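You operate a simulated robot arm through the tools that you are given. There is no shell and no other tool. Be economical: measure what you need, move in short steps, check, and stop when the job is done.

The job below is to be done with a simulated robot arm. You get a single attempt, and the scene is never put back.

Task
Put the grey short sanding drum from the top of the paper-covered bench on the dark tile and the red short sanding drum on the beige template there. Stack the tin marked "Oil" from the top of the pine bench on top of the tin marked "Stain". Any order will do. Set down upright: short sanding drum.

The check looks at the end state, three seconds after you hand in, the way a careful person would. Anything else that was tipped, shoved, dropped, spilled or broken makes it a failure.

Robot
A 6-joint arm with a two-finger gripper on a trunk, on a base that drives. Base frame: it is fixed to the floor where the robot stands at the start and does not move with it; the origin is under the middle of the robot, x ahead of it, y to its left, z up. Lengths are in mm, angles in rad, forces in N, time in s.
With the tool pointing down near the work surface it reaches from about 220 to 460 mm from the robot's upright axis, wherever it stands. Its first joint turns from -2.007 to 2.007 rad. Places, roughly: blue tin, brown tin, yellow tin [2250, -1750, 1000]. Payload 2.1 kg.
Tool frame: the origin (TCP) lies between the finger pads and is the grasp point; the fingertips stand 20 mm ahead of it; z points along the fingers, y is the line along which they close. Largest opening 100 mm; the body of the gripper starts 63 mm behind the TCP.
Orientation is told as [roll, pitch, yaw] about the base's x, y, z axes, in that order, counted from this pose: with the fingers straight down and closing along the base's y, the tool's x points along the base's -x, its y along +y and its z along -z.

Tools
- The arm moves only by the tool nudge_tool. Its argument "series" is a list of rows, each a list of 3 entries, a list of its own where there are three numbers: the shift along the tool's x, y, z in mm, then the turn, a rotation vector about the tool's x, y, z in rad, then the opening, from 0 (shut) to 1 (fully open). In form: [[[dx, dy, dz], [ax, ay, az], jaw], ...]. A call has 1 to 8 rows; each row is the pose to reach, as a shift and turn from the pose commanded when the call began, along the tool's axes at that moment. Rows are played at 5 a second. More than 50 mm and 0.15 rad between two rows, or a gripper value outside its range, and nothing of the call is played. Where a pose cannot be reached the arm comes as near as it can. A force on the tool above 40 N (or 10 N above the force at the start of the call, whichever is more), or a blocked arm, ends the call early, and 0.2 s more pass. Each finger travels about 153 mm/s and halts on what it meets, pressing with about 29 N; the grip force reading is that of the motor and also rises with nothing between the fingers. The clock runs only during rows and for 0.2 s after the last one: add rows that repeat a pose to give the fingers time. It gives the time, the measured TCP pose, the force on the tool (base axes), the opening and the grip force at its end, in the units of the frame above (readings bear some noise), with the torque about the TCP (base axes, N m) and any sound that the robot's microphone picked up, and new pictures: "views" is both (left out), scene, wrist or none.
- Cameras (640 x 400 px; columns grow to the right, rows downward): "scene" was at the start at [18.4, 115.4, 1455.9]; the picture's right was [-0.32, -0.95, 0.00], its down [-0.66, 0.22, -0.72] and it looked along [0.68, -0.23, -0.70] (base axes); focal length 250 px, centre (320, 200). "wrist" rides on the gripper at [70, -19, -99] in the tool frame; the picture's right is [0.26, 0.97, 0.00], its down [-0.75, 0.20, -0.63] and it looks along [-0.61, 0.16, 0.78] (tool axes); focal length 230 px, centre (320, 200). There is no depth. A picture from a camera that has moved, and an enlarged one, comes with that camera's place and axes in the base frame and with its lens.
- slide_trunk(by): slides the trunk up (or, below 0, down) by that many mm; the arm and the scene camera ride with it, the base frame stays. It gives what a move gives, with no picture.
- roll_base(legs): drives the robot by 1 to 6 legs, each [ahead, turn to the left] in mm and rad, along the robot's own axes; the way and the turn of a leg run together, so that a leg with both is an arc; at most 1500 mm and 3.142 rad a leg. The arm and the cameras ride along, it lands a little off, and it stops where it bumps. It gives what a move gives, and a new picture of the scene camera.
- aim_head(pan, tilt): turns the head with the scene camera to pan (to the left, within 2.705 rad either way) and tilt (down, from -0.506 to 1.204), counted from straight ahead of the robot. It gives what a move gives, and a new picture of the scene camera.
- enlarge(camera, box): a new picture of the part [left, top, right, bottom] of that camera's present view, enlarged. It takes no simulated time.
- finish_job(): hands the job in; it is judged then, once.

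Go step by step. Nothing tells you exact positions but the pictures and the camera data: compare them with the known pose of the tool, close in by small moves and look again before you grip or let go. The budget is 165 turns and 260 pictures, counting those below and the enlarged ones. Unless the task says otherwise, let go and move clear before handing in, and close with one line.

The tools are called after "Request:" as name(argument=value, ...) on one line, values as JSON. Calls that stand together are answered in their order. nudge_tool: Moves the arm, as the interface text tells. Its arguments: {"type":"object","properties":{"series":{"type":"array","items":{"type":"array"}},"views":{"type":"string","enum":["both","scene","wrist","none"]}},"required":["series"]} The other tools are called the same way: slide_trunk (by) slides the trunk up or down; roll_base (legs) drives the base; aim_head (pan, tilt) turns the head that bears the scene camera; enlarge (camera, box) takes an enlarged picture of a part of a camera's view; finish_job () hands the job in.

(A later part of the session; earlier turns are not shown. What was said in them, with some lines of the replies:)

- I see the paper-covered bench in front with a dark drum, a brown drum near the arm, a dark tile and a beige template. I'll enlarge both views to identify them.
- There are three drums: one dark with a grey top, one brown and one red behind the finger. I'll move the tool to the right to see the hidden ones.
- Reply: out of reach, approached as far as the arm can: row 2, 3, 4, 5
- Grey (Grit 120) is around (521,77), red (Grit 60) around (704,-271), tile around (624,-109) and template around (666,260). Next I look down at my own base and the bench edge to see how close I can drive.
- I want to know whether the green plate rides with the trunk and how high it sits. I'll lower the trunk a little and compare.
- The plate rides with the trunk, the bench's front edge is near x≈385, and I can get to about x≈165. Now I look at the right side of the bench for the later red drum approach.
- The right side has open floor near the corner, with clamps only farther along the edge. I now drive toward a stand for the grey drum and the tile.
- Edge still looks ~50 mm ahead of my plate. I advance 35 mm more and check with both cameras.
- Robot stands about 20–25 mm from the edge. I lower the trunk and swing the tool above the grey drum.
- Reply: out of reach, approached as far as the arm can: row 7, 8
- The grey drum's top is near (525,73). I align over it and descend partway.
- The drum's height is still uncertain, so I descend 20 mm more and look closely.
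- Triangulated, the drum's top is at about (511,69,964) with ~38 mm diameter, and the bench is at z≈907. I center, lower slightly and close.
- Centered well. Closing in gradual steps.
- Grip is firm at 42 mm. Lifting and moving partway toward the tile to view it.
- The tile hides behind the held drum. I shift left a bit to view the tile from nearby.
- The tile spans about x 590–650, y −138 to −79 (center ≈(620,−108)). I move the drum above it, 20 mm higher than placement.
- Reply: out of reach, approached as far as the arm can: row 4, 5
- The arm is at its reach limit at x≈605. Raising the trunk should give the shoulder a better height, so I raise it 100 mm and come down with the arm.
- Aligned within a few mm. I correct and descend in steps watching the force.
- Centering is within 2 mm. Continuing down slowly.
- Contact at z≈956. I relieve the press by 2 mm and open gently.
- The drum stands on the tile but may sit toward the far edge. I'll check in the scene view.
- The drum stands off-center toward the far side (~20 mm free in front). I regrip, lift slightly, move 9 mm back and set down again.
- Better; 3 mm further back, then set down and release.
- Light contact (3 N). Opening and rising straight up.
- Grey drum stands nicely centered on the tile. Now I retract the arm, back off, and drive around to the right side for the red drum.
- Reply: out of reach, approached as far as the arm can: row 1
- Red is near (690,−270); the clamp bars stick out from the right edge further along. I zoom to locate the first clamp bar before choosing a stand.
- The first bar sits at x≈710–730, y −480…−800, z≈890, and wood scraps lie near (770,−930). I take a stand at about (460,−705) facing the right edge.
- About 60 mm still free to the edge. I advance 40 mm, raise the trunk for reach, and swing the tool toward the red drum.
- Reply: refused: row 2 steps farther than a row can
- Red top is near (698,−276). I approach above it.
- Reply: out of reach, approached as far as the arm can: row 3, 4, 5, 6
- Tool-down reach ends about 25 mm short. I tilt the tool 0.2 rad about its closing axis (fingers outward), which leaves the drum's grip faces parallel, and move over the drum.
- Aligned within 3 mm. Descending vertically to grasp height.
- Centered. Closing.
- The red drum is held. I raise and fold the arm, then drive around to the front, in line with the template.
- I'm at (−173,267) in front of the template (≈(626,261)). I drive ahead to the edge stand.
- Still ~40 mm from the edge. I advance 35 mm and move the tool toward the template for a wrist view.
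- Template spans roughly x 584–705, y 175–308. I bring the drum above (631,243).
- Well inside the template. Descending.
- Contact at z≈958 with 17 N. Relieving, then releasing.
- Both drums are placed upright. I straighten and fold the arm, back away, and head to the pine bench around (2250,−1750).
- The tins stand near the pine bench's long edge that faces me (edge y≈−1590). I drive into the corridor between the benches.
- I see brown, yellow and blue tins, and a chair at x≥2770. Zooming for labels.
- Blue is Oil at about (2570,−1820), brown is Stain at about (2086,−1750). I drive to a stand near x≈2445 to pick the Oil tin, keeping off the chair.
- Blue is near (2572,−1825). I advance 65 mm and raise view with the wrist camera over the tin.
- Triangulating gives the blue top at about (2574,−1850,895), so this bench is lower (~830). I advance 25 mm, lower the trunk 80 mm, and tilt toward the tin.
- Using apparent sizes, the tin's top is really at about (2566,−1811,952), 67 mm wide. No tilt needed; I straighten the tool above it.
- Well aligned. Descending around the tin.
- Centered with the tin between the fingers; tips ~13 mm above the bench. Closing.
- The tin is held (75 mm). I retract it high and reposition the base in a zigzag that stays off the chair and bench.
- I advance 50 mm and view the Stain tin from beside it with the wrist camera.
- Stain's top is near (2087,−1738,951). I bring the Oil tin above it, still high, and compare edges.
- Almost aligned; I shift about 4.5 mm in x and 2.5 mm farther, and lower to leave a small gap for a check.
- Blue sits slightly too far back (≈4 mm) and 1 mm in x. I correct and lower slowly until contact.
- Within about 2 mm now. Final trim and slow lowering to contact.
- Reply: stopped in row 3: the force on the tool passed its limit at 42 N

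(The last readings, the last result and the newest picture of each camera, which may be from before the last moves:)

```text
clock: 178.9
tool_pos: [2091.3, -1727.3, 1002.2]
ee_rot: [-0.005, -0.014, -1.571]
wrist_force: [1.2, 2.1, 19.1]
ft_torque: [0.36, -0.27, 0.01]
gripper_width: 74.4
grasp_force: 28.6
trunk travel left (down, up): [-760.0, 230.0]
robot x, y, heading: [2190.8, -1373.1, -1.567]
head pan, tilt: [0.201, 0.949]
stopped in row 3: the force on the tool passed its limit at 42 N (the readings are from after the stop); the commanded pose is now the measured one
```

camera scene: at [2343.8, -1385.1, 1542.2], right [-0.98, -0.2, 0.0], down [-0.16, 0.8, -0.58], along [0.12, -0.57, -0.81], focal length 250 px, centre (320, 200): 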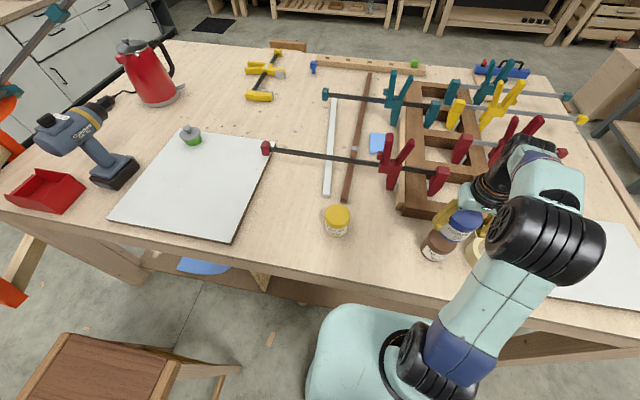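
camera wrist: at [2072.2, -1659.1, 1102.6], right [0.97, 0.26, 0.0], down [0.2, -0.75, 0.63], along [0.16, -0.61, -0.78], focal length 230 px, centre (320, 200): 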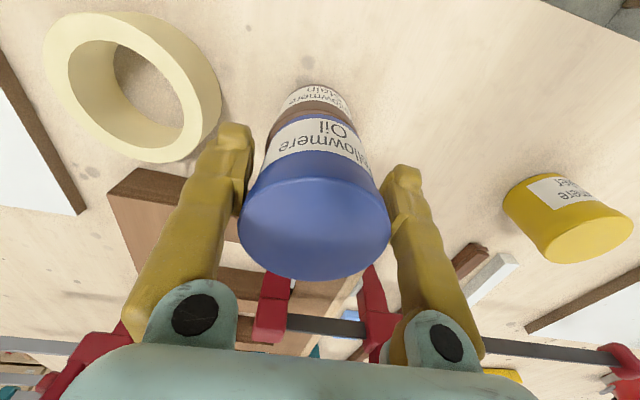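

Contact at z≈1002. I relieve the pressure and look before releasing.

Request:
nudge_tool(series=[[[0, 0, -1.5], [0, 0, 0], 0.5], [[0, 0, -1.5], [0, 0, 0], 0.5]], views="wrist")

Request:
enlarge(camera="scene", box=[390, 190, 510, 280])

Request:
enlarge(camera="wrist", box=[200, 40, 440, 190])

```text
clock: 179.5
tool_pos: [2090.6, -1727.9, 1001.2]
ee_rot: [-0.004, -0.009, -1.572]
wrist_force: [1.1, 3.2, 11.1]
ft_torque: [0.33, -0.31, 0.01]
gripper_width: 74.7
grasp_force: 29.2
trunk travel left (down, up): [-760.0, 230.0]
robot x, y, heading: [2187.2, -1373.6, -1.566]
head pan, tilt: [0.201, 0.949]
camera wrist: at [2070.9, -1656.3, 1100.0], right [0.97, 0.26, -0.01], down [0.2, -0.74, 0.64], along [0.16, -0.62, -0.77], focal length 230 px, centre (320, 200)
```

wrist: 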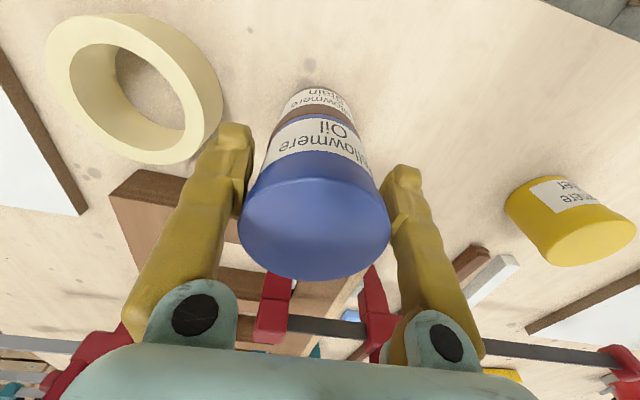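

```text
4.44 times, centred on (450, 235) of scene
camera zoom: at [2345.3, -1382.0, 1541.9], right [-0.98, -0.2, 0.0], down [-0.16, 0.8, -0.58], along [0.12, -0.57, -0.81], focal length 1112 px, centre (-258, 44)
```

zoom: 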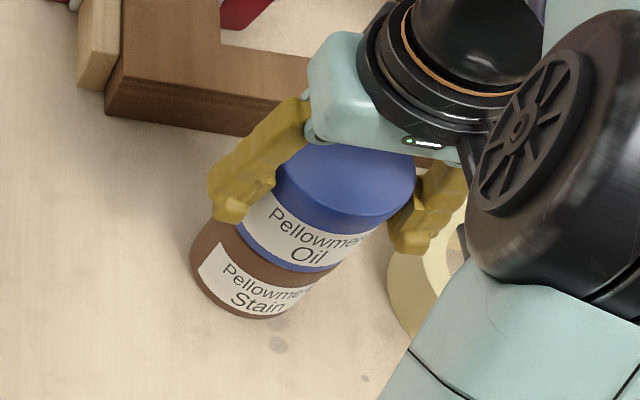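

```text
2.67 times, centred on (320, 115) of wrist
camera zoom: at [2070.9, -1656.3, 1100.0], right [0.97, 0.26, -0.01], down [0.2, -0.74, 0.64], along [0.16, -0.62, -0.77], focal length 614 px, centre (320, 427)
```

zoom: 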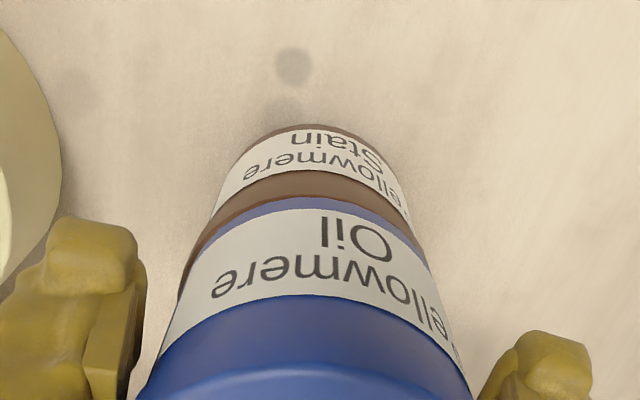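

Looks aligned. I relieve a bit more and open slowly.

Request:
nudge_tool(series=[[[0, 0, -1], [0, 0, 0], 0.5], [[0, 0, -1], [0, 0, 0], 0.5]], views="none")

Request:
nudge_tool(series=[[[0, 0, 0], [0, 0, 0], 0.74], [[0, 0, 0], [0, 0, 0], 0.78], [[0, 0, 0], [0, 0, 0], 0.85], [[0, 0, 0], [0, 0, 0], 1], [[0, 0, 0], [0, 0, 0], 1]], views="wrist")

Request:
enlarge(camera="scene", box=[390, 190, 510, 280])

```text
clock: 180.1
tool_pos: [2088.7, -1730.5, 1001.5]
ee_rot: [-0.003, -0.009, -1.572]
wrist_force: [-0.2, 0.6, -1.3]
ft_torque: [0.05, 0.0, 0.0]
gripper_width: 74.7
grasp_force: 28.4
trunk travel left (down, up): [-760.0, 230.0]
robot x, y, heading: [2187.5, -1376.0, -1.569]
head pan, tilt: [0.201, 0.949]
```

```text
clock: 181.3
tool_pos: [2089.0, -1729.4, 1002.0]
ee_rot: [-0.004, -0.009, -1.571]
wrist_force: [-0.7, -0.6, 0.4]
ft_torque: [0.04, -0.03, 0.01]
gripper_width: 99.8
grasp_force: 0.0
trunk travel left (down, up): [-760.0, 230.0]
robot x, y, heading: [2187.8, -1376.0, -1.569]
head pan, tilt: [0.201, 0.949]
camera wrist: at [2069.9, -1658.4, 1100.5], right [0.97, 0.26, -0.01], down [0.2, -0.74, 0.64], along [0.16, -0.62, -0.77], focal length 230 px, centre (320, 200)
```

wrist: 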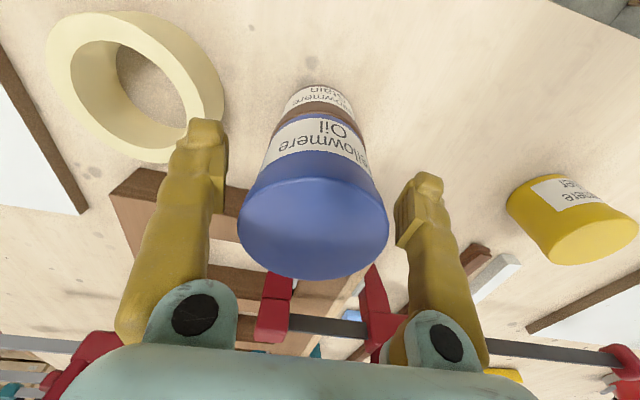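

```text
4.44 times, centred on (450, 235) of scene
camera zoom: at [2344.0, -1384.8, 1542.1], right [-0.98, -0.2, 0.0], down [-0.16, 0.8, -0.58], along [0.12, -0.57, -0.81], focal length 1112 px, centre (-258, 44)
```

zoom: 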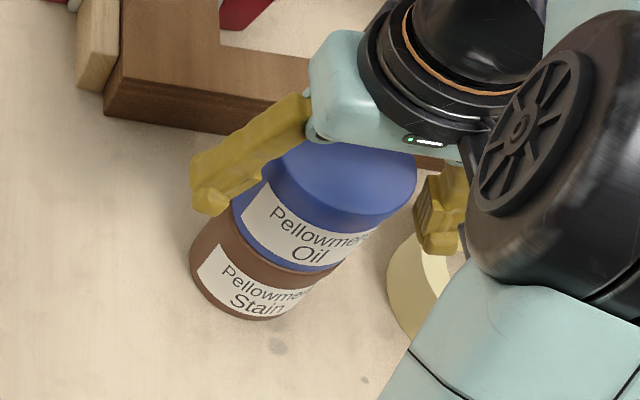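

The Oil tin stands flush on the Stain tin, fingers free on both sides. I rise straight up, then retract.

Request:
nudge_tool(series=[[[0, 0, -20], [0, 0, 0], 1], [[0, 0, -45], [0, 0, 0], 1], [[0, 0, -70], [0, 0, 0], 1], [[0, 0, -70], [0, 0, 0], 1]], views="wrist")

Request:
slide_trunk(by=60)

Request:
nudge_tool(series=[[[20, 25, 0], [0, 0, 0], 1], [[40, 60, 0], [0, 0, 0], 1], [[60, 95, 0], [0, 0, 0], 1], [[60, 95, 0], [0, 0, 0], 1]], views="both")

Request:
enlarge(camera="scene", box=[390, 190, 510, 310])

```text
clock: 182.3
tool_pos: [2089.2, -1727.7, 1072.7]
ee_rot: [-0.004, -0.007, -1.57]
wrist_force: [0.1, 0.6, -0.3]
ft_torque: [-0.01, 0.0, -0.02]
gripper_width: 100.3
grasp_force: 0.0
trunk travel left (down, up): [-760.0, 230.0]
robot x, y, heading: [2188.6, -1374.0, -1.566]
head pan, tilt: [0.201, 0.949]
camera wrist: at [2070.2, -1658.0, 1170.9], right [0.97, 0.26, -0.01], down [0.2, -0.74, 0.64], along [0.16, -0.62, -0.77], focal length 230 px, centre (320, 200)
```

wrist: 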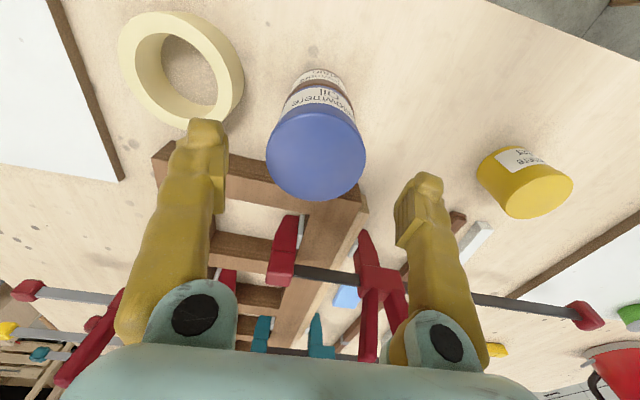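

```text
clock: 183.3
tool_pos: [2089.3, -1729.4, 1133.2]
ee_rot: [-0.004, -0.011, -1.573]
wrist_force: [0.3, 0.3, 0.1]
ft_torque: [-0.02, -0.02, -0.02]
gripper_width: 100.1
grasp_force: 0.1
trunk travel left (down, up): [-820.0, 170.0]
robot x, y, heading: [2188.4, -1374.1, -1.567]
head pan, tilt: [0.201, 0.949]
```

```text
clock: 184.3
tool_pos: [2184.6, -1667.6, 1131.4]
ee_rot: [-0.004, -0.009, -1.571]
wrist_force: [0.3, 0.0, -0.2]
ft_torque: [0.03, -0.02, 0.03]
gripper_width: 100.0
grasp_force: 0.1
trunk travel left (down, up): [-820.0, 170.0]
robot x, y, heading: [2191.9, -1375.1, -1.566]
head pan, tilt: [0.201, 0.949]
camera scene: at [2343.5, -1385.1, 1602.2], right [-0.98, -0.2, 0.0], down [-0.16, 0.8, -0.58], along [0.12, -0.57, -0.81], focal length 250 px, centre (320, 200)
camera wrist: at [2164.9, -1597.9, 1230.0], right [0.97, 0.26, -0.01], down [0.2, -0.74, 0.64], along [0.16, -0.62, -0.77], focal length 230 px, centre (320, 200)
```

scene: 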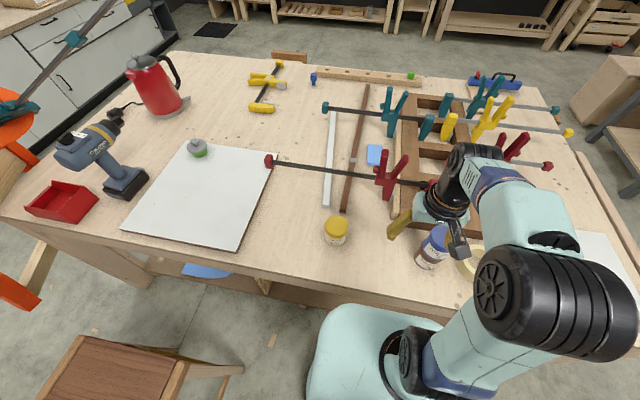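
wrist: 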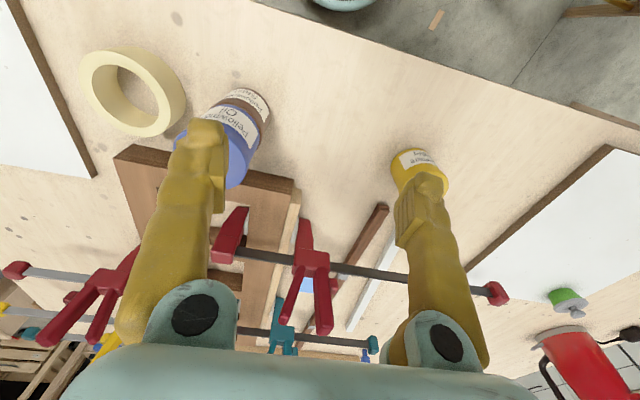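

```text
3.33 times, centred on (450, 250) of scene
camera zoom: at [2343.5, -1385.1, 1602.2], right [-0.98, -0.2, 0.0], down [-0.16, 0.8, -0.58], along [0.12, -0.57, -0.81], focal length 834 px, centre (-113, 33)
```

zoom: 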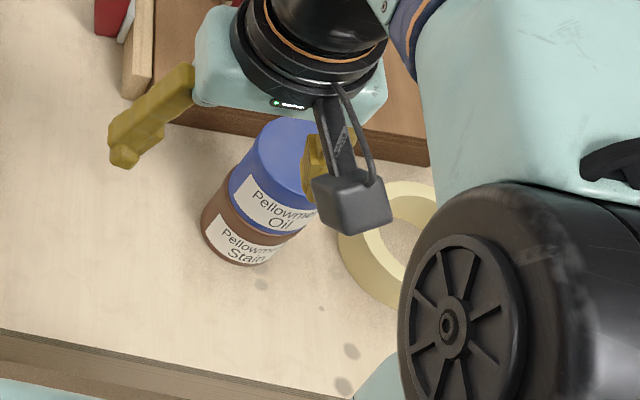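

The stack stands flush. One last distant glance at the drums.

Request:
aim_head(pan=-2.2, tilt=0.3)

Request:
enlarge(camera="scene", box=[240, 120, 400, 220])

```text
clock: 186.5
tool_pos: [2184.0, -1667.9, 1133.6]
ee_rot: [-0.003, -0.008, -1.57]
wrist_force: [-0.2, 0.3, -0.4]
ft_torque: [0.02, -0.02, -0.02]
gripper_width: 100.0
grasp_force: 0.0
trunk travel left (down, up): [-820.0, 170.0]
robot x, y, heading: [2188.3, -1372.5, -1.569]
head pan, tilt: [-2.201, 0.3]
camera scene: at [2253.9, -1258.7, 1658.0], right [0.59, 0.81, 0.0], down [0.24, -0.17, -0.96], along [-0.77, 0.56, -0.3], focal length 250 px, centre (320, 200)
```

scene: 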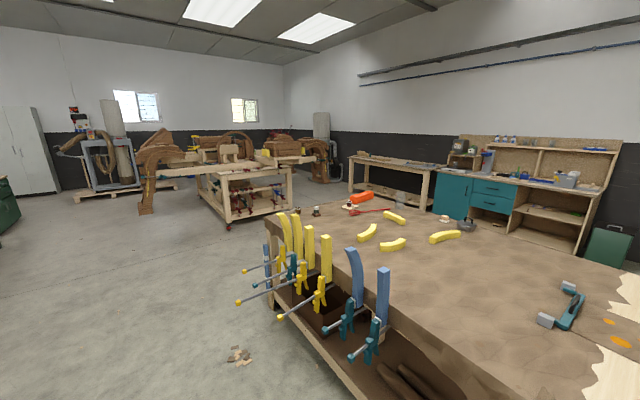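

```text
4.00 times, centred on (320, 170) of scene
camera zoom: at [2253.9, -1258.7, 1658.0], right [0.59, 0.81, 0.0], down [0.24, -0.17, -0.96], along [-0.77, 0.56, -0.3], focal length 1001 px, centre (320, 320)
```

zoom: 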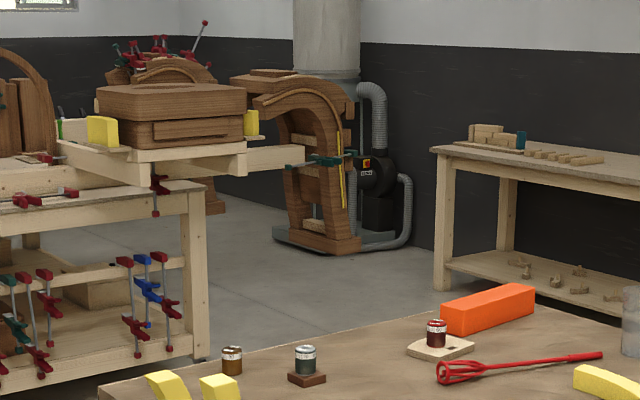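

All three drums stand upright where they should be, with grey on the tile and red on the template. The Oil tin sits on the Stain tin and the gripper is clear, so I hand in.

Request:
finish_job()

```text
The job is handed in.
```

The job is handed in: the grey drum stands upright on the dark tile, the red drum stands upright on the beige template, and the Oil tin is stacked on the Stain tin.
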